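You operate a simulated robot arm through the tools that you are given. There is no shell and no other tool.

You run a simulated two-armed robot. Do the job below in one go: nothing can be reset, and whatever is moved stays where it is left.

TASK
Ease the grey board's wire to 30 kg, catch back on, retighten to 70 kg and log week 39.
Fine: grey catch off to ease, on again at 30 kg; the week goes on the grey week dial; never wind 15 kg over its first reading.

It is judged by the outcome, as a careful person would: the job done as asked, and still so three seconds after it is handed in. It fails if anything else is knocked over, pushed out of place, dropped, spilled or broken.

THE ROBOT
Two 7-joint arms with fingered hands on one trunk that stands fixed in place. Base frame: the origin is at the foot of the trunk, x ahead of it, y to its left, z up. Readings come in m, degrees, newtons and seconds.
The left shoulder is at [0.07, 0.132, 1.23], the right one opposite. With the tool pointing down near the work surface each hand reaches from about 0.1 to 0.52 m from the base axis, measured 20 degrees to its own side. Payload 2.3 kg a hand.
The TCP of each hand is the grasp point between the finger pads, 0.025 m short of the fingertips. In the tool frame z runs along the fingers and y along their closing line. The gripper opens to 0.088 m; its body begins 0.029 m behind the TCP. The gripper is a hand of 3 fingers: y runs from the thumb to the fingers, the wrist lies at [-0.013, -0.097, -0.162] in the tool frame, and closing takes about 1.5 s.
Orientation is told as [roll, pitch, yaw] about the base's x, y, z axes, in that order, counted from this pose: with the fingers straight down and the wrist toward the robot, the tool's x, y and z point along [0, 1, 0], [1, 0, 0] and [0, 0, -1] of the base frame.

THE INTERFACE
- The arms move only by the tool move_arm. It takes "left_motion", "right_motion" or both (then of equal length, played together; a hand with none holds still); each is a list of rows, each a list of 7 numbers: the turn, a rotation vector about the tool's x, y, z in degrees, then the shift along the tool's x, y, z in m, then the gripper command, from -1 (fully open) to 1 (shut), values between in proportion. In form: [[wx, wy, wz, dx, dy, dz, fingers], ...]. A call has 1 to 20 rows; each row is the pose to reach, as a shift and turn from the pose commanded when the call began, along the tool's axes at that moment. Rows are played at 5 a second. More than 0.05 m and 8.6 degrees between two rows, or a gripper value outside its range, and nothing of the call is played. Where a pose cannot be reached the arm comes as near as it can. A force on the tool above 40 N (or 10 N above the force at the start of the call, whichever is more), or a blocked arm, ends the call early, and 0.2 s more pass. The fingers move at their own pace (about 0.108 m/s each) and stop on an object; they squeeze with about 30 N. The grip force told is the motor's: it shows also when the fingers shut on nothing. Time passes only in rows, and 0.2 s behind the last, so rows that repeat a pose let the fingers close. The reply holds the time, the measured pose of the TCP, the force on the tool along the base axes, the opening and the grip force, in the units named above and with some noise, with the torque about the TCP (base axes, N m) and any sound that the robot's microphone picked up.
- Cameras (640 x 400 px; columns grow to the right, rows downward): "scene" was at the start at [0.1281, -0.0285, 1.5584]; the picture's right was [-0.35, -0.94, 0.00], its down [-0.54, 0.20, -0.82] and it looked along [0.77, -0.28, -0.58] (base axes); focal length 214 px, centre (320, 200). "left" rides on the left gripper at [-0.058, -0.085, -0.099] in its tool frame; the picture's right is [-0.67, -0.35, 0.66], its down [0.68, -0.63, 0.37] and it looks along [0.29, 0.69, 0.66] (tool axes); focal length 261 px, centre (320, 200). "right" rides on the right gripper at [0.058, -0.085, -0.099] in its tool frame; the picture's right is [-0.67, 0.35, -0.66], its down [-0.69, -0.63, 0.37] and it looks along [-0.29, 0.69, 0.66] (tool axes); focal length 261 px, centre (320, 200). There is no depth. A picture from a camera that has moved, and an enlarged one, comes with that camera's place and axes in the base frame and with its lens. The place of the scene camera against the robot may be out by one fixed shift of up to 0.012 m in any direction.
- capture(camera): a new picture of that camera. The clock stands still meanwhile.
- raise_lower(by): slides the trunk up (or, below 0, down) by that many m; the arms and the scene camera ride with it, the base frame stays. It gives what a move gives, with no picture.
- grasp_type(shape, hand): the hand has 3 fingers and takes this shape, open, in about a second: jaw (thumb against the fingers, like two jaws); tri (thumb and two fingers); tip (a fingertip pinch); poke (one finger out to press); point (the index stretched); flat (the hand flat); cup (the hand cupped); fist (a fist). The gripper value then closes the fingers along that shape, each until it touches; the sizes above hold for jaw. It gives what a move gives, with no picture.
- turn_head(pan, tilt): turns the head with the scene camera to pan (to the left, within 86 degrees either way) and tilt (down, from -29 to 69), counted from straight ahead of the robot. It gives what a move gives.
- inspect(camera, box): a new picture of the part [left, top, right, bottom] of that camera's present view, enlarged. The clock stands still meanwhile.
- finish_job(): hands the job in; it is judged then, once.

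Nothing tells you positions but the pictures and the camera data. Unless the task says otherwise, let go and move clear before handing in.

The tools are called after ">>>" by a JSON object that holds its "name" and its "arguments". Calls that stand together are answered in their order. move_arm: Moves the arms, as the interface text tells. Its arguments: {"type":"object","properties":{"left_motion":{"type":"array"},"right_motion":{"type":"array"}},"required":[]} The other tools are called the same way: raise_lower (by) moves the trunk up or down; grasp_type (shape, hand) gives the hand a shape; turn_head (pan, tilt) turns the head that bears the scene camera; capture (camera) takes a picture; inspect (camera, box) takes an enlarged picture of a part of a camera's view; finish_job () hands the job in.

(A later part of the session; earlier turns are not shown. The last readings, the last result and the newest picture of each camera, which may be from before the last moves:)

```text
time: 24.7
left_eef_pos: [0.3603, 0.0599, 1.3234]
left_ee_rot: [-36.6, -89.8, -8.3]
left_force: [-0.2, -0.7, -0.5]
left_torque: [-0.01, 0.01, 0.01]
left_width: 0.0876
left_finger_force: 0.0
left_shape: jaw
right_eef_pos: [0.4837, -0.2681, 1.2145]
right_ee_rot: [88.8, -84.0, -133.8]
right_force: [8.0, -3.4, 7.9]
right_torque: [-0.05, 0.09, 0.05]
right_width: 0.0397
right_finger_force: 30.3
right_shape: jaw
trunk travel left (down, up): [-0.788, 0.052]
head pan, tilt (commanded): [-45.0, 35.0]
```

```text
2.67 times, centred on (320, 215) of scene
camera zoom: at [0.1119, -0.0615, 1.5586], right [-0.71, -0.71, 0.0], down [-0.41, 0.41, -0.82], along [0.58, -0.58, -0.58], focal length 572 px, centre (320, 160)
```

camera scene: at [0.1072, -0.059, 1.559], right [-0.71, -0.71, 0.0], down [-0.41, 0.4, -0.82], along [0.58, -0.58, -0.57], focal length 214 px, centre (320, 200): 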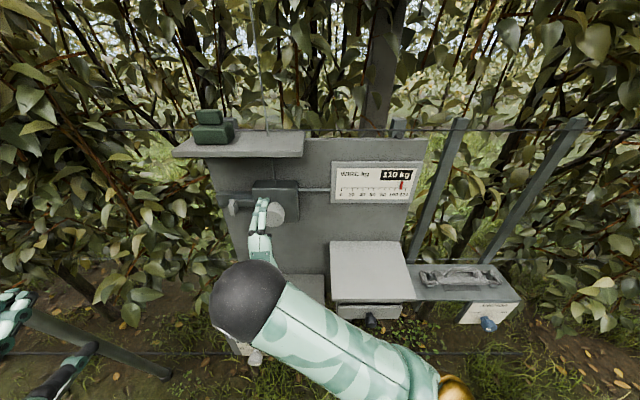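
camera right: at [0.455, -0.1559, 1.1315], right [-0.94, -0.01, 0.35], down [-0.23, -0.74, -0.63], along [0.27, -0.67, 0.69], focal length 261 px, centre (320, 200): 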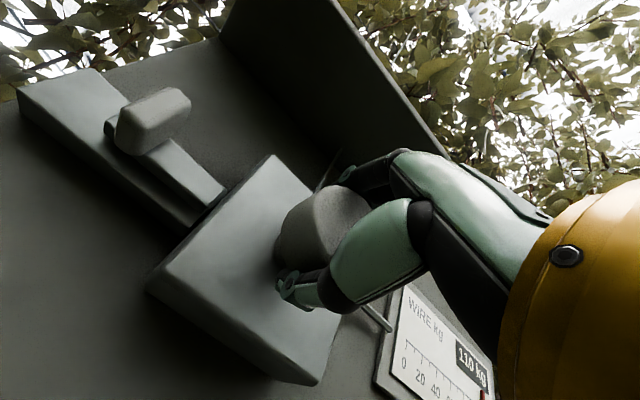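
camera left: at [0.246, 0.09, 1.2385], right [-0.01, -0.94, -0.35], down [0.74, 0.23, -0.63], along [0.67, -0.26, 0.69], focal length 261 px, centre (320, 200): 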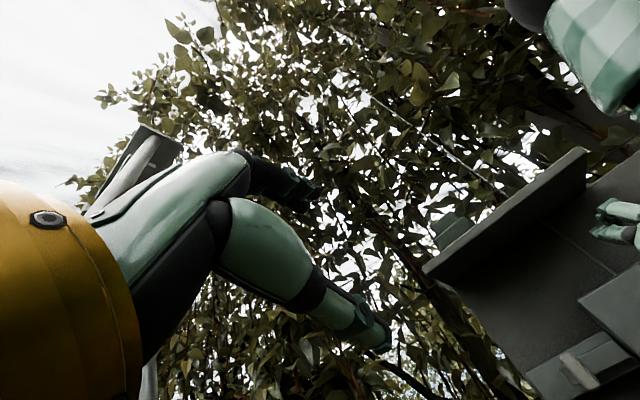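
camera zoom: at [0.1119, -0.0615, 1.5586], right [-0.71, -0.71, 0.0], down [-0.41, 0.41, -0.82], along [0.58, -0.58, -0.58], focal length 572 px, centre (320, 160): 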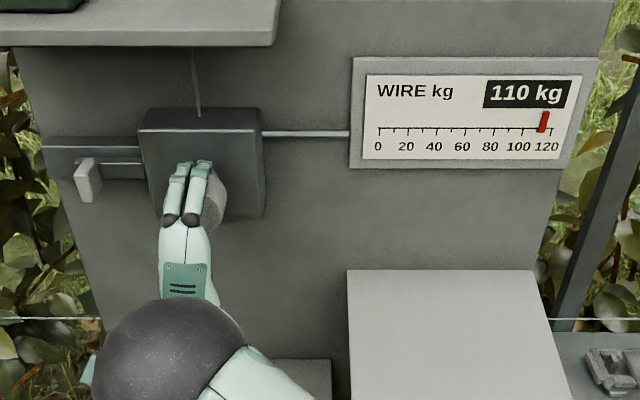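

I zoom strongly on the gauge to compare display and pointer exactly.

>>> {"name": "inspect", "arguments": {"camera": "scene", "box": [325, 155, 425, 210]}}

>>> {"name": "inspect", "arguments": {"camera": "right", "box": [260, 130, 520, 400]}}

```text
6.40 times, centred on (375, 182) of scene
camera zoom: at [0.1119, -0.0615, 1.5586], right [-0.71, -0.71, 0.0], down [-0.41, 0.41, -0.82], along [0.58, -0.58, -0.58], focal length 1373 px, centre (-32, 312)
```

zoom: 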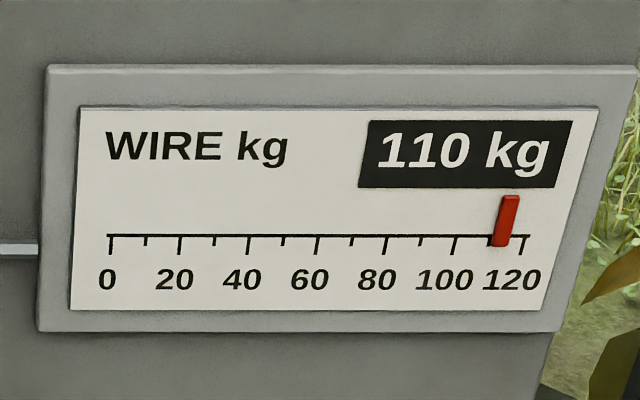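

```text
1.48 times, centred on (390, 265) of right
camera zoom: at [0.4615, -0.1495, 1.1378], right [-0.96, -0.04, 0.28], down [-0.18, -0.69, -0.7], along [0.22, -0.72, 0.66], focal length 386 px, centre (216, 104)
```

zoom: 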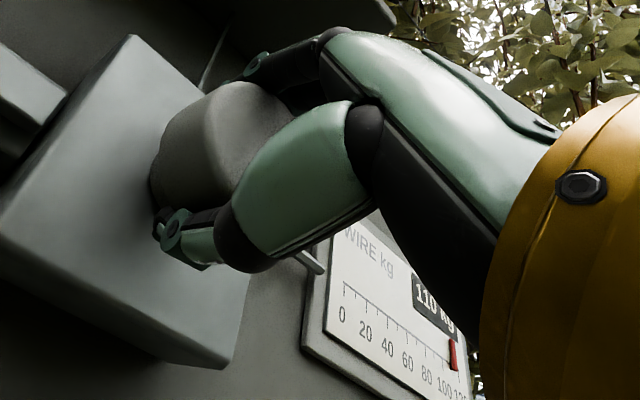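

The display still says 110. I turn a further 8° clockwise and compare again.

>>> {"name": "move_arm", "arguments": {"right_motion": [[0, 0, 4, 0, 0, 0, 1], [0, 0, 8, 0, 0, 0, 1], [0, 0, 8, 0, 0, 0, 1]]}}

>>> {"name": "inspect", "arguments": {"camera": "scene", "box": [325, 155, 425, 210]}}

>>> {"name": "inspect", "arguments": {"camera": "right", "box": [160, 80, 520, 400]}}

```text
time: 25.5
left_eef_pos: [0.3621, 0.0603, 1.3231]
left_ee_rot: [-37.1, -89.9, -7.8]
left_force: [0.0, 0.6, 0.4]
left_torque: [-0.04, 0.03, 0.01]
left_width: 0.0877
left_finger_force: 0.1
left_shape: jaw
right_eef_pos: [0.4846, -0.2654, 1.2157]
right_ee_rot: [89.3, -76.0, -134.2]
right_force: [12.1, -4.4, 11.9]
right_torque: [-0.09, 0.11, 0.09]
right_width: 0.0394
right_finger_force: 30.2
right_shape: jaw
trunk travel left (down, up): [-0.788, 0.052]
head pan, tilt (commanded): [-45.0, 35.0]
```

```text
6.40 times, centred on (375, 182) of scene
camera zoom: at [0.1125, -0.0615, 1.5585], right [-0.71, -0.71, 0.0], down [-0.41, 0.41, -0.82], along [0.58, -0.58, -0.58], focal length 1373 px, centre (-32, 312)
```

zoom: 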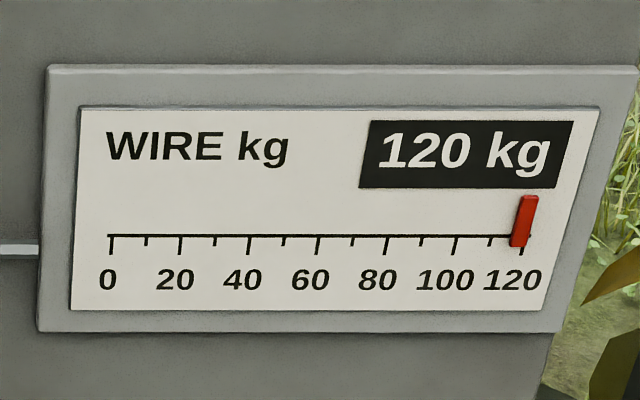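

```text
1.25 times, centred on (340, 240) of right
camera zoom: at [0.4688, -0.142, 1.1478], right [-0.98, -0.06, 0.18], down [-0.1, -0.62, -0.78], along [0.16, -0.78, 0.6], focal length 326 px, centre (295, 150)
```

zoom: 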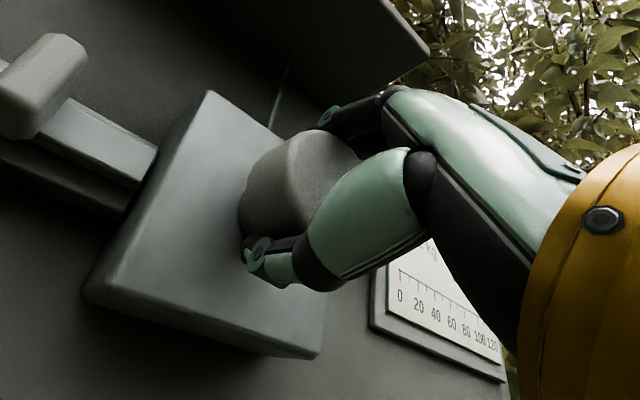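

Clockwise tightens at roughly 0.65 kg per degree, and the display rounds to 10 kg, so I stop winding immediately. I turn gently back counter-clockwise to see whether the catch holds it.

>>> {"name": "move_arm", "arguments": {"right_motion": [[0, 0, -4, 0, 0, 0, 1], [0, 0, -6, 0, 0, 0, 1], [0, 0, -6, 0, 0, 0, 1]]}}

>>> {"name": "inspect", "arguments": {"camera": "scene", "box": [325, 155, 425, 210]}}

```text
time: 26.3
left_eef_pos: [0.3597, 0.0595, 1.3223]
left_ee_rot: [-29.8, -89.9, -15.0]
left_force: [0.6, 0.1, 0.3]
left_torque: [0.02, -0.03, -0.01]
left_width: 0.0877
left_finger_force: 0.0
left_shape: jaw
right_eef_pos: [0.4827, -0.2672, 1.2148]
right_ee_rot: [88.5, -82.1, -133.3]
right_force: [7.7, -3.6, 7.5]
right_torque: [0.04, 0.01, 0.09]
right_width: 0.0394
right_finger_force: 30.0
right_shape: jaw
trunk travel left (down, up): [-0.788, 0.052]
head pan, tilt (commanded): [-45.0, 35.0]
```

```text
6.40 times, centred on (375, 182) of scene
camera zoom: at [0.1114, -0.0622, 1.5585], right [-0.71, -0.71, 0.0], down [-0.41, 0.41, -0.82], along [0.58, -0.58, -0.58], focal length 1373 px, centre (-32, 312)
```

zoom: 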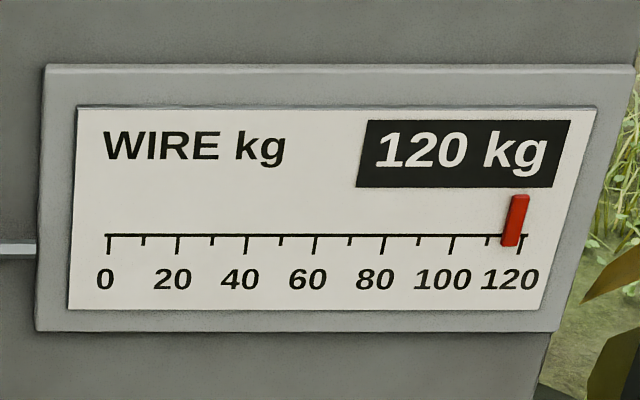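

The pointer fell only about 1.7 kg for 6°. I turn back a few more degrees to see if it is really blocked.

>>> {"name": "move_arm", "arguments": {"right_motion": [[0, 0, -4, 0, 0, 0, 1], [0, 0, -7, 0, 0, 0, 1], [0, 0, -7, 0, 0, 0, 1]]}}

>>> {"name": "inspect", "arguments": {"camera": "scene", "box": [325, 155, 425, 210]}}

>>> {"name": "capture", "arguments": {"camera": "right"}}

```text
time: 27.1
left_eef_pos: [0.3595, 0.0587, 1.3238]
left_ee_rot: [-21.7, -89.8, -23.1]
left_force: [-0.2, 0.1, 0.3]
left_torque: [0.01, -0.01, 0.0]
left_width: 0.0879
left_finger_force: 0.0
left_shape: jaw
right_eef_pos: [0.4837, -0.268, 1.2144]
right_ee_rot: [75.0, -89.2, -120.1]
right_force: [5.8, -3.7, 2.6]
right_torque: [0.05, 0.03, 0.02]
right_width: 0.0393
right_finger_force: 29.7
right_shape: jaw
trunk travel left (down, up): [-0.788, 0.052]
head pan, tilt (commanded): [-45.0, 35.0]
```

```text
6.40 times, centred on (375, 182) of scene
camera zoom: at [0.111, -0.0629, 1.5585], right [-0.71, -0.71, 0.0], down [-0.41, 0.41, -0.82], along [0.58, -0.58, -0.58], focal length 1373 px, centre (-32, 312)
```

zoom: 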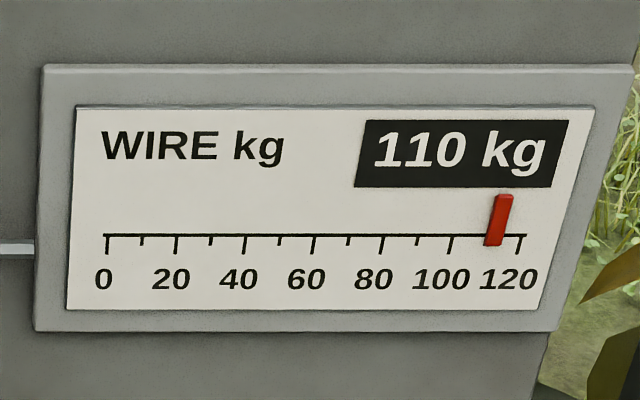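

```text
taken
camera right: at [0.4558, -0.1552, 1.1318], right [-0.94, -0.02, 0.34], down [-0.22, -0.73, -0.64], along [0.26, -0.68, 0.69], focal length 261 px, centre (320, 200)
```

right: 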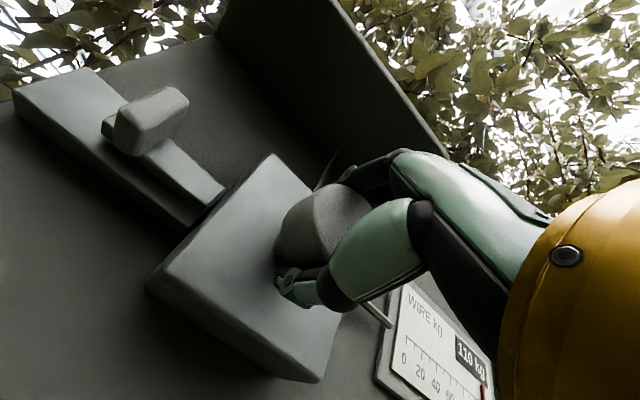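

It came back to 110, so either the next ratchet tooth was not reached or the catch is off. I turn 5° more counter-clockwise, watching for blocking torque.

>>> {"name": "move_arm", "arguments": {"right_motion": [[0, 0, -3, 0, 0, 0, 1], [0, 0, -5, 0, 0, 0, 1], [0, 0, -5, 0, 0, 0, 1]]}}

>>> {"name": "inspect", "arguments": {"camera": "scene", "box": [325, 155, 425, 210]}}

```text
time: 27.9
left_eef_pos: [0.3602, 0.0584, 1.3234]
left_ee_rot: [-14.6, -89.8, -30.2]
left_force: [-0.1, -0.9, -0.6]
left_torque: [0.05, 0.0, 0.0]
left_width: 0.0875
left_finger_force: 0.1
left_shape: jaw
right_eef_pos: [0.483, -0.269, 1.215]
right_ee_rot: [-86.8, -85.9, 41.8]
right_force: [3.7, -4.5, 2.2]
right_torque: [0.18, -0.09, -0.03]
right_width: 0.0392
right_finger_force: 30.5
right_shape: jaw
trunk travel left (down, up): [-0.788, 0.052]
head pan, tilt (commanded): [-45.0, 35.0]
```

```text
6.40 times, centred on (375, 182) of scene
camera zoom: at [0.1104, -0.0634, 1.5585], right [-0.71, -0.71, 0.0], down [-0.41, 0.41, -0.82], along [0.58, -0.58, -0.58], focal length 1373 px, centre (-32, 312)
```

zoom: 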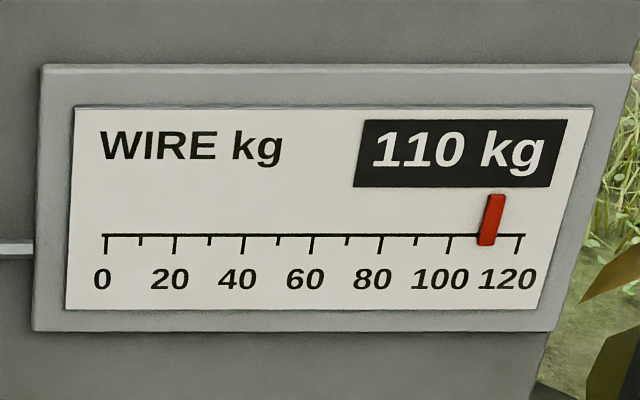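

The pointer stops at about 110 and the torque rises: the catch is on and blocks easing. As a safe test of whether the knob stays put by itself, I wind up a few kg, let go, and watch the pointer.

>>> {"name": "move_arm", "arguments": {"right_motion": [[0, 0, 4, 0, 0, 0, 1], [0, 0, 8, 0, 0, 0, 1], [0, 0, 12, 0, 0, 0, 1], [0, 0, 12, 0, 0, 0, 1]]}}

>>> {"name": "inspect", "arguments": {"camera": "scene", "box": [325, 155, 425, 210]}}

>>> {"name": "move_arm", "arguments": {"right_motion": [[0, 0, 0, 0, 0, 0, 0.3], [0, 0, 0, 0, 0, 0, 0], [0, 0, 0, 0, 0, 0, -1], [0, 0, 0, 0, 0, 0, -1], [0, 0, 0, 0, 0, 0, -1], [0, 0, 0, 0, 0, 0, -1], [0, 0, 0, 0, 0, 0, -1]]}}

>>> {"name": "inspect", "arguments": {"camera": "scene", "box": [325, 155, 425, 210]}}

```text
time: 28.9
left_eef_pos: [0.36, 0.0602, 1.3224]
left_ee_rot: [-32.2, -89.8, -12.6]
left_force: [-0.7, -1.0, -0.3]
left_torque: [0.01, 0.0, -0.01]
left_width: 0.0878
left_finger_force: 0.0
left_shape: jaw
right_eef_pos: [0.4857, -0.2669, 1.215]
right_ee_rot: [88.8, -81.9, -133.7]
right_force: [7.4, -4.6, 5.6]
right_torque: [-0.06, 0.13, 0.09]
right_width: 0.0391
right_finger_force: 30.5
right_shape: jaw
trunk travel left (down, up): [-0.788, 0.052]
head pan, tilt (commanded): [-45.0, 35.0]
```

```text
6.40 times, centred on (375, 182) of scene
camera zoom: at [0.1119, -0.062, 1.5585], right [-0.71, -0.71, 0.0], down [-0.41, 0.41, -0.82], along [0.58, -0.58, -0.58], focal length 1373 px, centre (-32, 312)
```

zoom: 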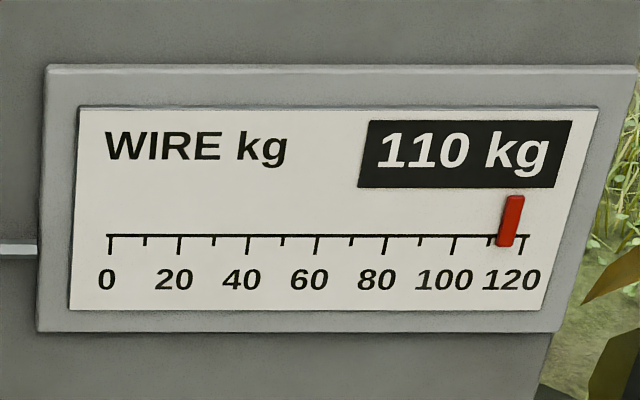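

```text
time: 30.5
left_eef_pos: [0.358, 0.0616, 1.3232]
left_ee_rot: [-51.8, -89.8, 7.0]
left_force: [-0.3, -0.9, -0.9]
left_torque: [-0.01, 0.02, -0.01]
left_width: 0.0877
left_finger_force: 0.1
left_shape: jaw
right_eef_pos: [0.4818, -0.2657, 1.2181]
right_ee_rot: [89.6, -82.0, -134.5]
right_force: [0.4, 0.1, 0.1]
right_torque: [0.0, 0.0, 0.0]
right_width: 0.0873
right_finger_force: 0.0
right_shape: jaw
trunk travel left (down, up): [-0.788, 0.052]
head pan, tilt (commanded): [-45.0, 35.0]
```

```text
6.40 times, centred on (375, 182) of scene
camera zoom: at [0.1081, -0.0603, 1.5588], right [-0.71, -0.71, 0.0], down [-0.41, 0.41, -0.82], along [0.58, -0.58, -0.57], focal length 1373 px, centre (-32, 312)
```

zoom: 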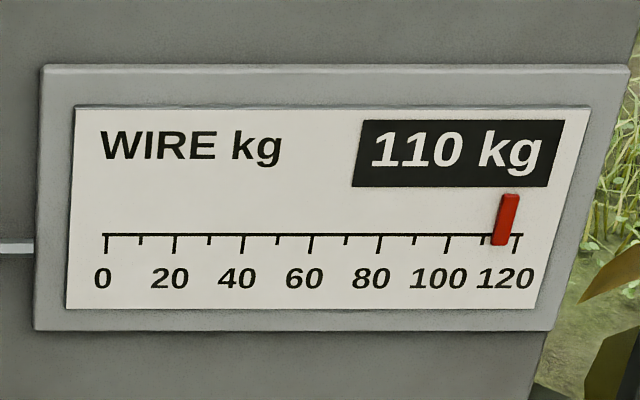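

The pointer stays at about 114.7 after letting go, so the knob holds by its own friction. Next is the catch: I back the right hand off and take a close look at the slider.

>>> {"name": "move_arm", "arguments": {"right_motion": [[0, 0, 0, 0, 0, -0.03, -1], [0, 0, 0, 0, 0, -0.06, -1], [0, 0, 0, 0, 0, -0.07, -1], [0, 0, 0, 0, 0, -0.07, -1]]}}

>>> {"name": "inspect", "arguments": {"camera": "right", "box": [0, 60, 300, 380]}}

>>> {"name": "inspect", "arguments": {"camera": "scene", "box": [205, 170, 305, 235]}}

>>> {"name": "capture", "arguments": {"camera": "left"}}

```text
time: 31.5
left_eef_pos: [0.3574, 0.0603, 1.3243]
left_ee_rot: [-41.5, -89.9, -3.5]
left_force: [0.4, -0.2, -0.3]
left_torque: [0.01, 0.05, 0.02]
left_width: 0.0879
left_finger_force: 0.1
left_shape: jaw
right_eef_pos: [0.4332, -0.2188, 1.2165]
right_ee_rot: [88.6, -82.1, -133.5]
right_force: [0.3, -0.4, -0.9]
right_torque: [0.0, 0.01, -0.01]
right_width: 0.0875
right_finger_force: 0.1
right_shape: jaw
right hand out of reach, approached as far as the arm can: row 3, 4
trunk travel left (down, up): [-0.788, 0.052]
head pan, tilt (commanded): [-45.0, 35.0]
```

```text
1.25 times, centred on (150, 220) of right
camera zoom: at [0.4131, -0.1003, 1.1425], right [-0.97, -0.04, 0.25], down [-0.16, -0.68, -0.72], along [0.2, -0.74, 0.65], focal length 326 px, centre (532, 175)
```

zoom: 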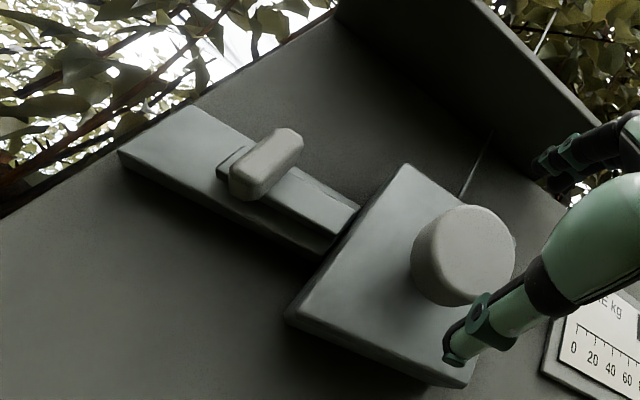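

```text
6.15 times, centred on (255, 202) of scene
camera zoom: at [0.1083, -0.0607, 1.5588], right [-0.71, -0.71, 0.0], down [-0.41, 0.41, -0.82], along [0.58, -0.58, -0.57], focal length 1320 px, centre (720, 185)
```

zoom: 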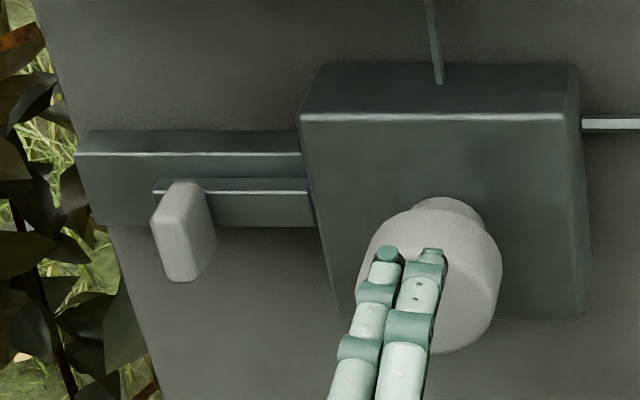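

```text
taken
camera left: at [0.2469, 0.0895, 1.2383], right [-0.01, -0.94, -0.35], down [0.74, 0.23, -0.63], along [0.67, -0.26, 0.69], focal length 261 px, centre (320, 200)
```

left: 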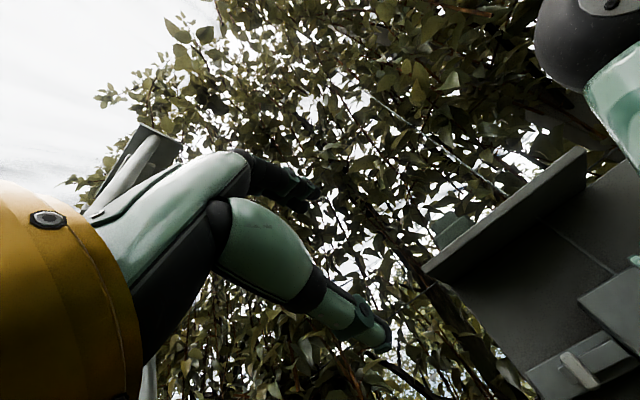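

The catch is a bolt on a rail: it now reaches into the box (on), with free rail to its left, so sliding left should release it. Its handle is near D 0.555, at about (0.576, -0.209, 1.224). I roll the right hand so the fingers close sideways, staying clear of the knob.

>>> {"name": "move_arm", "arguments": {"right_motion": [[0, 0, -8, 0, 0, 0, -1], [0, 0, -16, 0, 0, 0, -1], [0, 0, -24, 0, 0, 0, -1], [0, 0, -32, 0, 0, 0, -1], [0, 0, -40, 0, 0, 0, -1], [0, 0, -48, 0, 0, 0, -1], [0, 0, -56, 0, 0, 0, -1], [0, 0, -64, 0, 0, 0, -1], [0, 0, -72, 0, 0, 0, -1], [0, 0, -80, 0, 0, 0, -1], [0, 0, -88, 0, 0, 0, -1], [0, 0, -96, 0, 0, 0, -1], [0, 0, -98, 0, 0, 0, -1], [0, 0, -98, 0, 0, 0, -1]]}}

>>> {"name": "capture", "arguments": {"camera": "right"}}

>>> {"name": "capture", "arguments": {"camera": "scene"}}

```text
time: 34.5
left_eef_pos: [0.3582, 0.0615, 1.3238]
left_ee_rot: [-53.7, -89.9, 8.8]
left_force: [0.8, -0.1, -0.1]
left_torque: [-0.03, -0.02, -0.03]
left_width: 0.0877
left_finger_force: 0.1
left_shape: jaw
right_eef_pos: [0.4337, -0.2202, 1.219]
right_ee_rot: [-89.4, -0.6, 44.9]
right_force: [0.2, -0.7, -0.4]
right_torque: [-0.01, -0.01, 0.01]
right_width: 0.0875
right_finger_force: 0.0
right_shape: jaw
trunk travel left (down, up): [-0.788, 0.052]
head pan, tilt (commanded): [-45.0, 35.0]
```

```text
taken
camera right: at [0.3048, -0.2093, 1.1618], right [-0.21, 0.7, 0.68], down [-0.19, -0.71, 0.68], along [0.96, 0.02, 0.29], focal length 261 px, centre (320, 200)
```

right: 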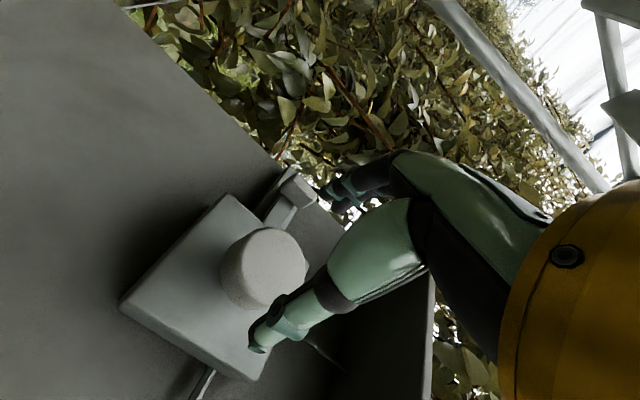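

```text
taken
camera scene: at [0.1081, -0.0602, 1.5589], right [-0.71, -0.71, 0.0], down [-0.41, 0.41, -0.82], along [0.58, -0.58, -0.57], focal length 214 px, centre (320, 200)
```

scene: 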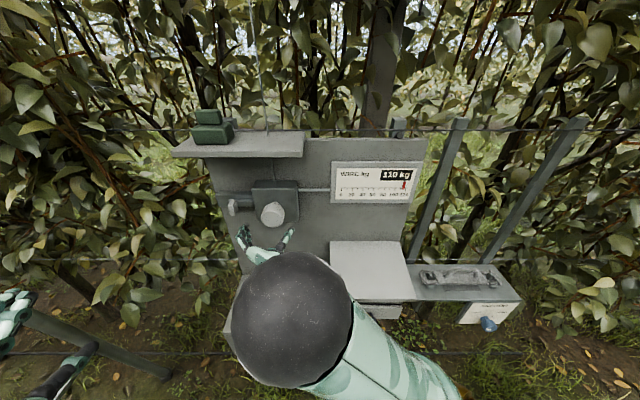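

The roll works. Now I shift left to line up with the catch handle, still 0.06 m in front of it, and narrow the opening.

>>> {"name": "move_arm", "arguments": {"right_motion": [[0, 0, 0, -0.002, 0.03, 0, -0.6], [0, 0, 0, -0.004, 0.06, 0, -0.3], [0, 0, 0, -0.005, 0.09, 0, -0.15], [0, 0, 0, -0.005, 0.108, 0.005, -0.15], [0, 0, 0, -0.005, 0.108, 0.015, -0.15], [0, 0, 0, -0.005, 0.108, 0.015, -0.15]]}}

>>> {"name": "capture", "arguments": {"camera": "right"}}

>>> {"name": "inspect", "arguments": {"camera": "scene", "box": [195, 160, 345, 260]}}

```text
time: 35.9
left_eef_pos: [0.3566, 0.0609, 1.3244]
left_ee_rot: [-59.1, -90.0, 14.4]
left_force: [0.5, -0.5, -0.1]
left_torque: [0.0, 0.0, -0.03]
left_width: 0.0878
left_finger_force: 0.0
left_shape: jaw
right_eef_pos: [0.5219, -0.1611, 1.2305]
right_ee_rot: [-89.2, -1.5, 44.2]
right_force: [-0.4, 0.9, 0.0]
right_torque: [0.0, -0.02, 0.01]
right_width: 0.0511
right_finger_force: 0.1
right_shape: jaw
trunk travel left (down, up): [-0.788, 0.052]
head pan, tilt (commanded): [-45.0, 35.0]
```

```text
taken
camera right: at [0.3927, -0.147, 1.1718], right [-0.21, 0.7, 0.69], down [-0.2, -0.72, 0.67], along [0.96, 0.0, 0.29], focal length 261 px, centre (320, 200)
```

right: 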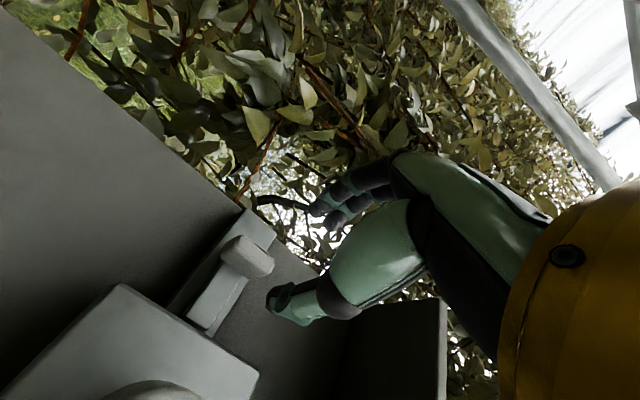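

```text
4.00 times, centred on (270, 210) of scene
camera zoom: at [0.1078, -0.0601, 1.5589], right [-0.71, -0.71, 0.0], down [-0.41, 0.41, -0.82], along [0.58, -0.58, -0.57], focal length 858 px, centre (520, 160)
```

zoom: 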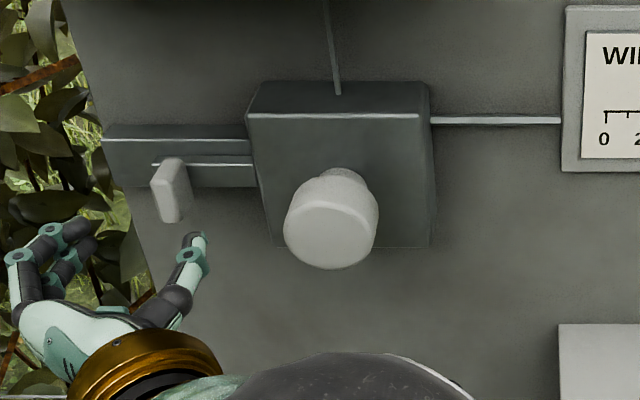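

The handle lies about 0.007 m further left and slightly lower than the grasp line. I correct that and move forward so thumb and fingers sit either side of the handle.

>>> {"name": "move_arm", "arguments": {"right_motion": [[0, 0, 0, 0.006, 0.007, 0.01, -0.15], [0, 0, 0, 0.006, 0.007, 0.03, -0.15], [0, 0, 0, 0.006, 0.007, 0.05, -0.15], [0, 0, 0, 0.006, 0.007, 0.062, -0.15], [0, 0, 0, 0.006, 0.007, 0.062, -0.15]]}}

>>> {"name": "capture", "arguments": {"camera": "right"}}

>>> {"name": "inspect", "arguments": {"camera": "scene", "box": [195, 160, 345, 260]}}

```text
time: 37.1
left_eef_pos: [0.3569, 0.0613, 1.3245]
left_ee_rot: [-54.8, -89.9, 9.9]
left_force: [0.6, -0.1, -1.0]
left_torque: [-0.01, 0.02, 0.02]
left_width: 0.0877
left_finger_force: 0.0
left_shape: jaw
right_eef_pos: [0.5687, -0.1931, 1.217]
right_ee_rot: [-90.0, 0.0, 45.1]
right_force: [-0.9, -0.8, 0.6]
right_torque: [0.0, -0.01, -0.01]
right_width: 0.0508
right_finger_force: 0.1
right_shape: jaw
trunk travel left (down, up): [-0.788, 0.052]
head pan, tilt (commanded): [-45.0, 35.0]
```

```text
taken
camera right: at [0.4393, -0.1827, 1.1605], right [-0.22, 0.71, 0.67], down [-0.18, -0.7, 0.69], along [0.96, 0.03, 0.28], focal length 261 px, centre (320, 200)
```

right: 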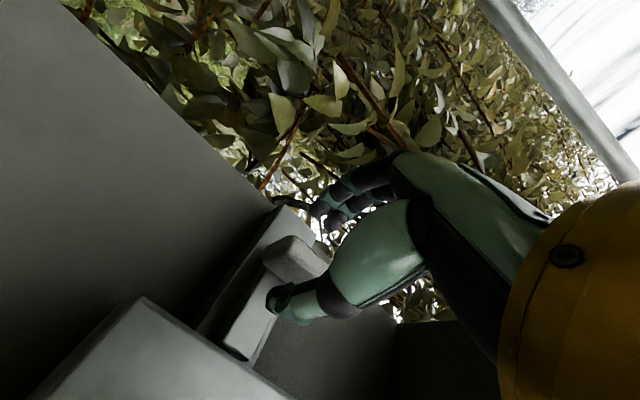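

```text
4.00 times, centred on (270, 210) of scene
camera zoom: at [0.1078, -0.0602, 1.5589], right [-0.71, -0.71, 0.0], down [-0.41, 0.41, -0.82], along [0.58, -0.58, -0.57], focal length 858 px, centre (520, 160)
```

zoom: 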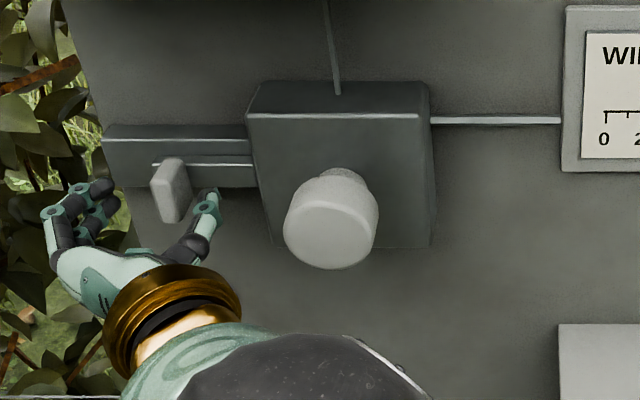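

Thumb and fingers are on either side of the handle without touching. I close gently on it.

>>> {"name": "move_arm", "arguments": {"right_motion": [[0, 0, 0, -0.003, -0.002, 0.005, 0.2], [0, 0, 0, -0.005, -0.003, 0.008, 0.6], [0, 0, 0, -0.005, -0.003, 0.008, 1], [0, 0, 0, -0.005, -0.003, 0.008, 1], [0, 0, 0, -0.005, -0.003, 0.008, 1], [0, 0, 0, -0.005, -0.003, 0.008, 1]]}}

>>> {"name": "capture", "arguments": {"camera": "right"}}

>>> {"name": "inspect", "arguments": {"camera": "scene", "box": [195, 160, 345, 260]}}

```text
time: 38.5
left_eef_pos: [0.3568, 0.0614, 1.3241]
left_ee_rot: [-44.0, -89.8, -0.9]
left_force: [-0.2, -0.5, -0.5]
left_torque: [0.01, -0.01, 0.01]
left_width: 0.088
left_finger_force: 0.1
left_shape: jaw
right_eef_pos: [0.572, -0.2004, 1.2231]
right_ee_rot: [-89.9, 0.0, 45.1]
right_force: [0.0, -0.8, 0.6]
right_torque: [-0.05, -0.03, -0.02]
right_width: 0.0099
right_finger_force: 29.5
right_shape: jaw
trunk travel left (down, up): [-0.788, 0.052]
head pan, tilt (commanded): [-45.0, 35.0]
```

```text
taken
camera right: at [0.4433, -0.1908, 1.1656], right [-0.22, 0.71, 0.67], down [-0.18, -0.7, 0.69], along [0.96, 0.03, 0.28], focal length 261 px, centre (320, 200)
```

right: 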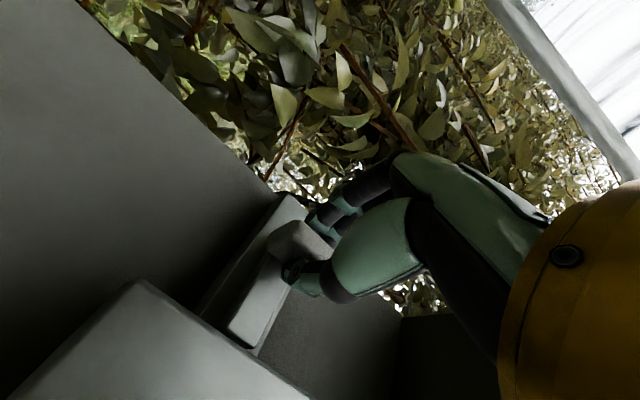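

```text
4.00 times, centred on (270, 210) of scene
camera zoom: at [0.1077, -0.0606, 1.5589], right [-0.71, -0.71, 0.0], down [-0.41, 0.41, -0.82], along [0.58, -0.58, -0.57], focal length 858 px, centre (520, 160)
```

zoom: 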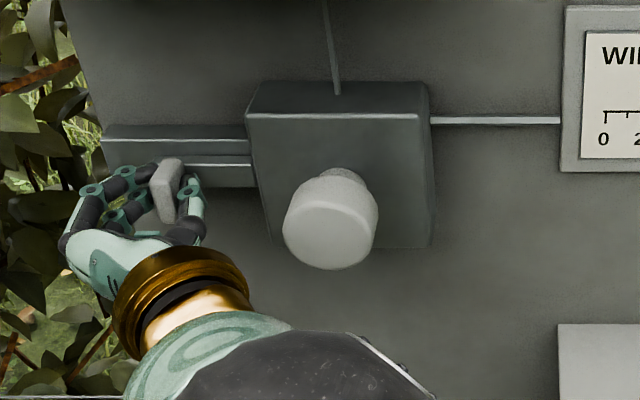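

The handle is held. I slide it left in small steps, watching force and gauge.

>>> {"name": "move_arm", "arguments": {"right_motion": [[0, 0, 0, 0, 0.006, 0, 1], [0, 0, 0, 0, 0.012, 0, 1], [0, 0, 0, 0, 0.012, 0, 1]]}}

>>> {"name": "inspect", "arguments": {"camera": "scene", "box": [195, 155, 435, 265]}}

```text
time: 39.3
left_eef_pos: [0.3573, 0.0623, 1.3242]
left_ee_rot: [-100.5, -90.0, 55.7]
left_force: [-0.2, 0.1, -0.8]
left_torque: [-0.04, 0.0, 0.03]
left_width: 0.0878
left_finger_force: 0.2
left_shape: jaw
right_eef_pos: [0.5814, -0.1927, 1.2223]
right_ee_rot: [-89.9, -0.2, 44.9]
right_force: [-0.9, 1.9, 2.5]
right_torque: [-0.05, -0.03, 0.02]
right_width: 0.01
right_finger_force: 30.1
right_shape: jaw
trunk travel left (down, up): [-0.788, 0.052]
head pan, tilt (commanded): [-45.0, 35.0]
```

```text
2.67 times, centred on (315, 210) of scene
camera zoom: at [0.1069, -0.0589, 1.559], right [-0.71, -0.71, 0.0], down [-0.41, 0.4, -0.82], along [0.58, -0.58, -0.57], focal length 572 px, centre (333, 173)
```

zoom: 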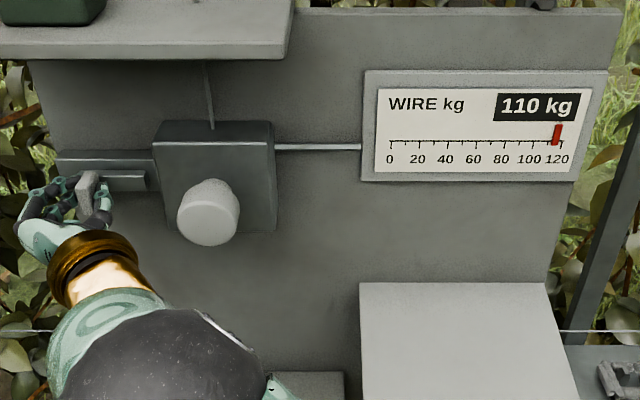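

The bolt slides freely: its end has come out of the box and the gauge holds. I carry on left until it meets its stop.

>>> {"name": "move_arm", "arguments": {"right_motion": [[0, 0, 0, 0, 0.005, 0, 1], [0, 0, 0, 0, 0.01, 0, 1], [0, 0, 0, 0, 0.01, 0, 1]]}}

>>> {"name": "inspect", "arguments": {"camera": "scene", "box": [195, 155, 435, 265]}}

```text
time: 40.1
left_eef_pos: [0.3557, 0.0626, 1.3249]
left_ee_rot: [-124.0, -89.9, 79.1]
left_force: [0.2, -0.8, 0.2]
left_torque: [0.0, 0.03, 0.02]
left_width: 0.0876
left_finger_force: 0.0
left_shape: jaw
right_eef_pos: [0.5871, -0.1859, 1.2227]
right_ee_rot: [-89.8, -0.1, 44.7]
right_force: [-2.0, 2.3, -0.7]
right_torque: [0.03, 0.0, 0.01]
right_width: 0.0101
right_finger_force: 29.8
right_shape: jaw
trunk travel left (down, up): [-0.788, 0.052]
head pan, tilt (commanded): [-45.0, 35.0]
```

```text
2.67 times, centred on (315, 210) of scene
camera zoom: at [0.1062, -0.058, 1.5591], right [-0.71, -0.71, 0.0], down [-0.4, 0.4, -0.82], along [0.58, -0.58, -0.57], focal length 572 px, centre (333, 173)
```

zoom: 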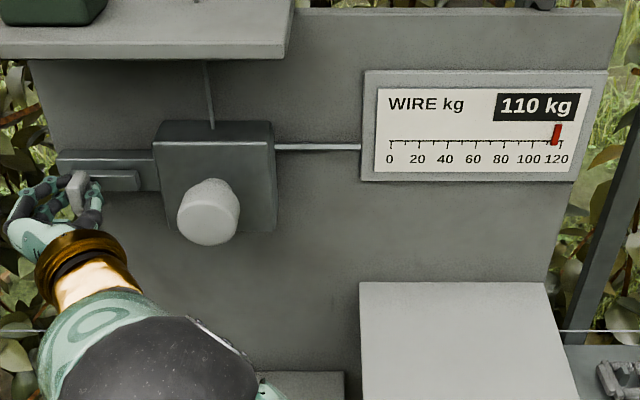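

No stop felt yet; I go a little further.

>>> {"name": "move_arm", "arguments": {"right_motion": [[0, 0, 0, 0, 0.005, 0, 1], [0, 0, 0, 0, 0.008, 0, 1], [0, 0, 0, 0, 0.008, 0, 1]]}}

>>> {"name": "inspect", "arguments": {"camera": "scene", "box": [195, 155, 435, 265]}}

```text
time: 40.9
left_eef_pos: [0.3571, 0.0633, 1.3242]
left_ee_rot: [-104.6, -89.7, 59.7]
left_force: [-0.3, -0.8, 0.6]
left_torque: [0.0, -0.04, 0.03]
left_width: 0.0877
left_finger_force: 0.0
left_shape: jaw
right_eef_pos: [0.5945, -0.1801, 1.224]
right_ee_rot: [-90.0, 0.0, 44.8]
right_force: [0.6, 3.0, 1.9]
right_torque: [0.0, -0.02, 0.1]
right_width: 0.0099
right_finger_force: 29.4
right_shape: jaw
trunk travel left (down, up): [-0.788, 0.052]
head pan, tilt (commanded): [-45.0, 35.0]
```

```text
2.67 times, centred on (315, 210) of scene
camera zoom: at [0.1074, -0.0578, 1.5591], right [-0.71, -0.71, 0.0], down [-0.41, 0.4, -0.82], along [0.58, -0.58, -0.57], focal length 572 px, centre (333, 173)
```

zoom: 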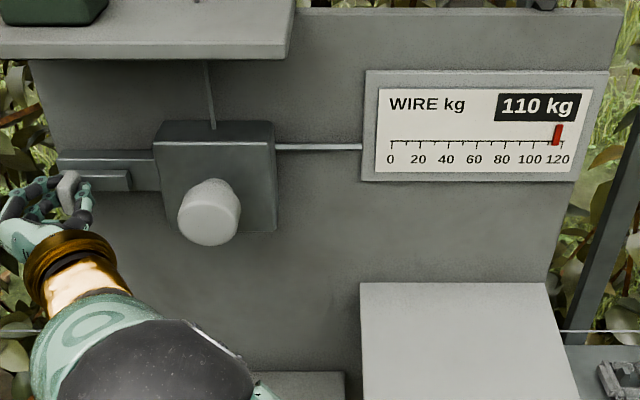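

It still moves. One more small step to find the end stop.

>>> {"name": "move_arm", "arguments": {"right_motion": [[0, 0, 0, 0, 0.004, 0, 1], [0, 0, 0, 0, 0.008, 0, 1], [0, 0, 0, 0, 0.008, 0, 1]]}}

>>> {"name": "inspect", "arguments": {"camera": "scene", "box": [195, 155, 435, 265]}}

```text
time: 41.7
left_eef_pos: [0.3535, 0.0577, 1.3251]
left_ee_rot: [84.9, -89.8, -129.8]
left_force: [-0.5, -0.3, -0.8]
left_torque: [0.03, -0.01, 0.02]
left_width: 0.088
left_finger_force: 0.0
left_shape: jaw
right_eef_pos: [0.5964, -0.1785, 1.2225]
right_ee_rot: [-90.0, -0.2, 44.8]
right_force: [-9.1, -3.6, -1.9]
right_torque: [0.01, 0.04, -0.22]
right_width: 0.0098
right_finger_force: 30.3
right_shape: jaw
trunk travel left (down, up): [-0.788, 0.052]
head pan, tilt (commanded): [-45.0, 35.0]
```

```text
2.67 times, centred on (315, 210) of scene
camera zoom: at [0.1032, -0.0639, 1.559], right [-0.71, -0.71, 0.0], down [-0.4, 0.41, -0.82], along [0.58, -0.58, -0.57], focal length 572 px, centre (333, 173)
```

zoom: 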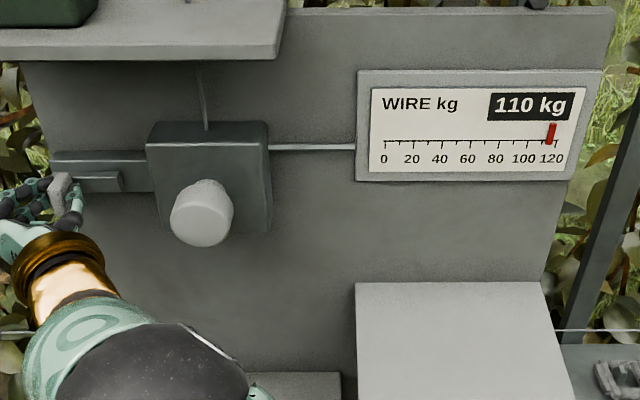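

The stop is reached (9 N, about 0.032 m of travel), so the catch is off, and the gauge has not moved. I ease the load, open the fingers and draw straight back.

>>> {"name": "move_arm", "arguments": {"right_motion": [[0, 0, 0, 0, -0.004, 0, 0.5], [0, 0, 0, 0, -0.005, 0, -0.1], [0, 0, 0, 0, -0.005, 0, -0.15], [0, 0, 0, 0, -0.005, 0, -0.15], [0, 0, 0, 0, -0.005, -0.02, -0.15], [0, 0, 0, 0, -0.005, -0.04, -0.15], [0, 0, 0, 0, -0.005, -0.065, -0.15], [0, 0, 0, 0, -0.005, -0.065, -0.15]]}}

>>> {"name": "inspect", "arguments": {"camera": "scene", "box": [195, 155, 435, 265]}}

```text
time: 43.5
left_eef_pos: [0.3584, 0.0617, 1.3235]
left_ee_rot: [-58.6, -89.9, 13.8]
left_force: [-0.6, 0.3, -0.2]
left_torque: [0.0, 0.03, 0.04]
left_width: 0.0879
left_finger_force: 0.1
left_shape: jaw
right_eef_pos: [0.5519, -0.1419, 1.2203]
right_ee_rot: [-88.7, -0.6, 43.7]
right_force: [0.8, 0.5, -0.5]
right_torque: [-0.05, -0.04, 0.01]
right_width: 0.0501
right_finger_force: 0.0
right_shape: jaw
trunk travel left (down, up): [-0.788, 0.052]
head pan, tilt (commanded): [-45.0, 35.0]
```

```text
2.67 times, centred on (315, 210) of scene
camera zoom: at [0.1082, -0.06, 1.5588], right [-0.71, -0.71, 0.0], down [-0.41, 0.41, -0.82], along [0.58, -0.58, -0.57], focal length 572 px, centre (333, 173)
```

zoom: 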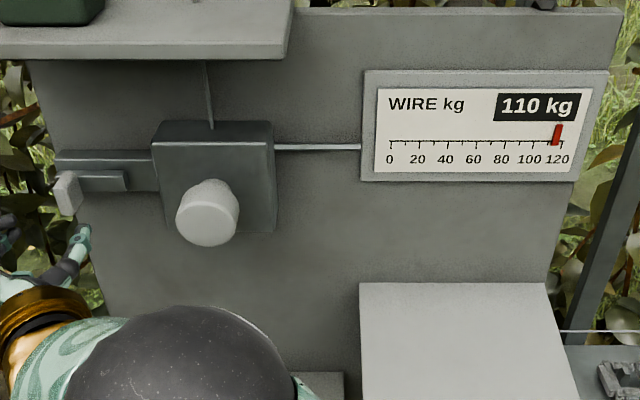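

The catch is off and everything holds. Now I take the hand back in front of the knob and roll it to the starting angle for easing (counter-clockwise).

>>> {"name": "move_arm", "arguments": {"right_motion": [[0, 0, 0, 0.003, 0, -0.03, -0.5], [0, 0, 0, 0.003, -0.035, -0.03, -1], [0, 0, 0, 0.003, -0.07, -0.03, -1], [0, 0, 0, 0.003, -0.105, -0.03, -1], [0, 0, 0, 0.003, -0.138, -0.03, -1], [0, 0, 0, 0.003, -0.138, -0.03, -1]]}}

>>> {"name": "move_arm", "arguments": {"right_motion": [[0, 0, 8, 0, 0, 0, -1], [0, 0, 16, 0, 0, 0, -1], [0, 0, 24, 0, 0, 0, -1], [0, 0, 32, 0, 0, 0, -1], [0, 0, 40, 0, 0, 0, -1], [0, 0, 48, 0, 0, 0, -1], [0, 0, 56, 0, 0, 0, -1], [0, 0, 64, 0, 0, 0, -1], [0, 0, 72, 0, 0, 0, -1], [0, 0, 80, 0, 0, 0, -1], [0, 0, 88, 0, 0, 0, -1], [0, 0, 96, 0, 0, 0, -1], [0, 0, 104, 0, 0, 0, -1], [0, 0, 104, 0, 0, 0, -1]]}}

>>> {"name": "capture", "arguments": {"camera": "right"}}

>>> {"name": "capture", "arguments": {"camera": "scene"}}

```text
time: 44.9
left_eef_pos: [0.3572, 0.062, 1.3231]
left_ee_rot: [-53.7, -89.9, 8.8]
left_force: [0.1, 0.0, -0.6]
left_torque: [0.02, -0.02, 0.03]
left_width: 0.0879
left_finger_force: 0.1
left_shape: jaw
right_eef_pos: [0.4339, -0.2096, 1.2209]
right_ee_rot: [-89.5, -0.7, 44.9]
right_force: [-0.7, 0.4, -0.2]
right_torque: [0.04, 0.03, 0.01]
right_width: 0.0878
right_finger_force: 0.0
right_shape: jaw
trunk travel left (down, up): [-0.788, 0.052]
head pan, tilt (commanded): [-45.0, 35.0]
```

```text
time: 47.9
left_eef_pos: [0.3573, 0.0616, 1.324]
left_ee_rot: [-55.9, -89.8, 11.0]
left_force: [-0.3, 1.0, -0.6]
left_torque: [0.02, -0.01, 0.0]
left_width: 0.0876
left_finger_force: 0.0
left_shape: jaw
right_eef_pos: [0.436, -0.2134, 1.223]
right_ee_rot: [89.3, -75.8, -134.3]
right_force: [0.7, 0.1, 1.0]
right_torque: [0.03, -0.02, 0.02]
right_width: 0.0878
right_finger_force: 0.0
right_shape: jaw
right hand out of reach, approached as far as the arm can: row 10, 11, 12, 13, 14
trunk travel left (down, up): [-0.788, 0.052]
head pan, tilt (commanded): [-45.0, 35.0]
```

```text
taken
camera right: at [0.4211, -0.0884, 1.1555], right [-0.98, -0.06, 0.18], down [-0.1, -0.62, -0.78], along [0.15, -0.78, 0.6], focal length 261 px, centre (320, 200)
```

right: 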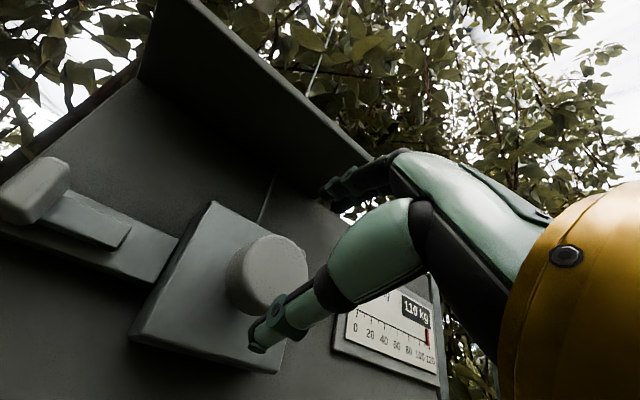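

```text
taken
camera scene: at [0.1079, -0.0601, 1.5589], right [-0.71, -0.71, 0.0], down [-0.41, 0.41, -0.82], along [0.58, -0.58, -0.57], focal length 214 px, centre (320, 200)
```

scene: 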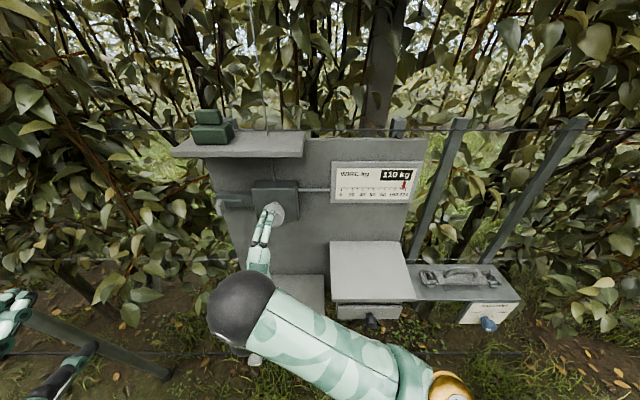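

The hand is back in front of the knob at +14° roll. I zoom in to centre the knob exactly before gripping, as the last grip sat on the tapered rear of the knob.

>>> {"name": "inspect", "arguments": {"camera": "right", "box": [180, 200, 360, 360]}}

>>> {"name": "inspect", "arguments": {"camera": "scene", "box": [225, 170, 315, 250]}}

```text
2.50 times, centred on (270, 280) of right
camera zoom: at [0.4211, -0.0884, 1.1555], right [-0.98, -0.06, 0.18], down [-0.1, -0.62, -0.78], along [0.15, -0.78, 0.6], focal length 652 px, centre (445, 0)
```

zoom: 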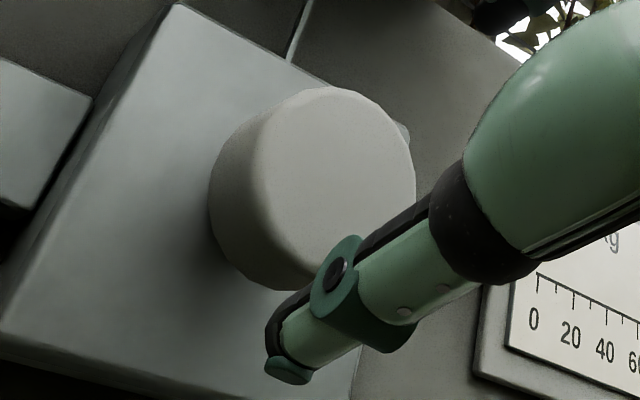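

```text
5.00 times, centred on (270, 210) of scene
camera zoom: at [0.1079, -0.0601, 1.5589], right [-0.71, -0.71, 0.0], down [-0.41, 0.41, -0.82], along [0.58, -0.58, -0.57], focal length 1072 px, centre (570, 150)
```

zoom: 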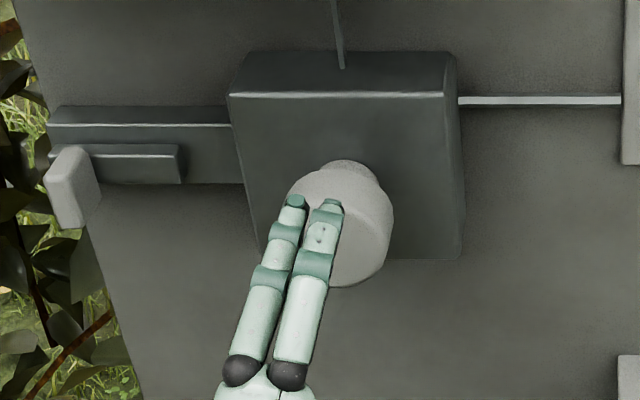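

Knob centre refined to about U -0.150, z 1.219 (in board terms). I advance with a slight correction to a shallower grip on the cylindrical head, then close.

>>> {"name": "move_arm", "arguments": {"right_motion": [[0, 0, 0, -0.008, -0.002, 0.015, -1], [0, 0, 0, -0.008, -0.002, 0.03, -1], [0, 0, 0, -0.008, -0.002, 0.045, -1], [0, 0, 0, -0.008, -0.002, 0.053, -1], [0, 0, 0, -0.008, -0.002, 0.053, -1], [0, 0, 0, -0.008, -0.002, 0.053, 0], [0, 0, 0, -0.008, -0.002, 0.053, 0.6], [0, 0, 0, -0.008, -0.002, 0.053, 1], [0, 0, 0, -0.008, -0.002, 0.053, 1], [0, 0, 0, -0.008, -0.002, 0.053, 1], [0, 0, 0, -0.008, -0.002, 0.053, 1], [0, 0, 0, -0.008, -0.002, 0.053, 1]]}}

>>> {"name": "inspect", "arguments": {"camera": "right", "box": [180, 120, 440, 360]}}

>>> {"name": "inspect", "arguments": {"camera": "scene", "box": [325, 155, 425, 210]}}

```text
time: 50.5
left_eef_pos: [0.3586, 0.0599, 1.3236]
left_ee_rot: [-56.0, -89.9, 11.1]
left_force: [-0.6, -0.3, -0.4]
left_torque: [-0.03, -0.01, 0.01]
left_width: 0.0876
left_finger_force: 0.0
left_shape: jaw
right_eef_pos: [0.47, -0.2554, 1.2196]
right_ee_rot: [89.8, -76.1, -134.8]
right_force: [0.8, 0.3, -0.1]
right_torque: [-0.04, -0.03, -0.04]
right_width: 0.0454
right_finger_force: 30.2
right_shape: jaw
trunk travel left (down, up): [-0.788, 0.052]
head pan, tilt (commanded): [-45.0, 35.0]
```

```text
1.67 times, centred on (310, 240) of right
camera zoom: at [0.454, -0.1311, 1.1505], right [-0.98, -0.06, 0.18], down [-0.1, -0.62, -0.78], along [0.15, -0.78, 0.6], focal length 434 px, centre (337, 133)
```

zoom: 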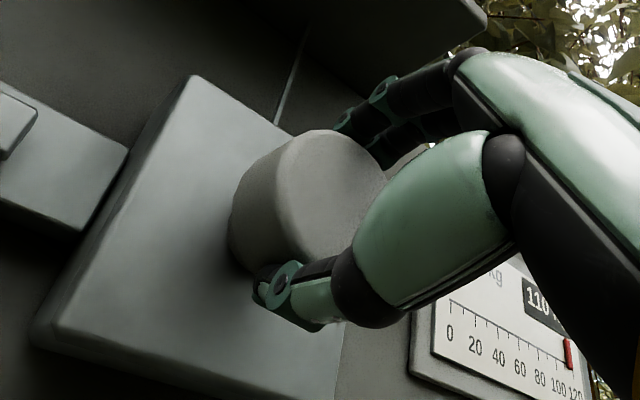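

```text
6.40 times, centred on (375, 182) of scene
camera zoom: at [0.1081, -0.0601, 1.5589], right [-0.71, -0.71, 0.0], down [-0.41, 0.41, -0.82], along [0.58, -0.58, -0.57], focal length 1373 px, centre (-32, 312)
```

zoom: 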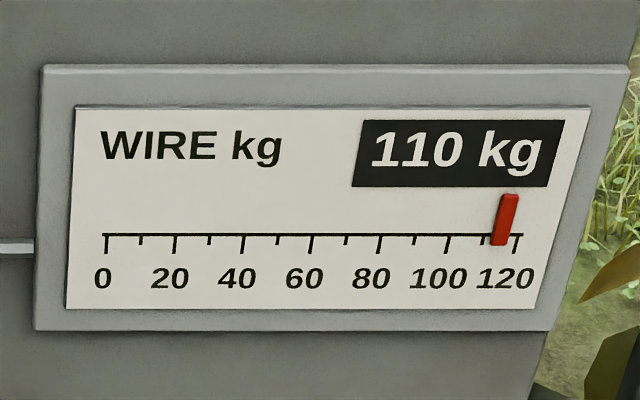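

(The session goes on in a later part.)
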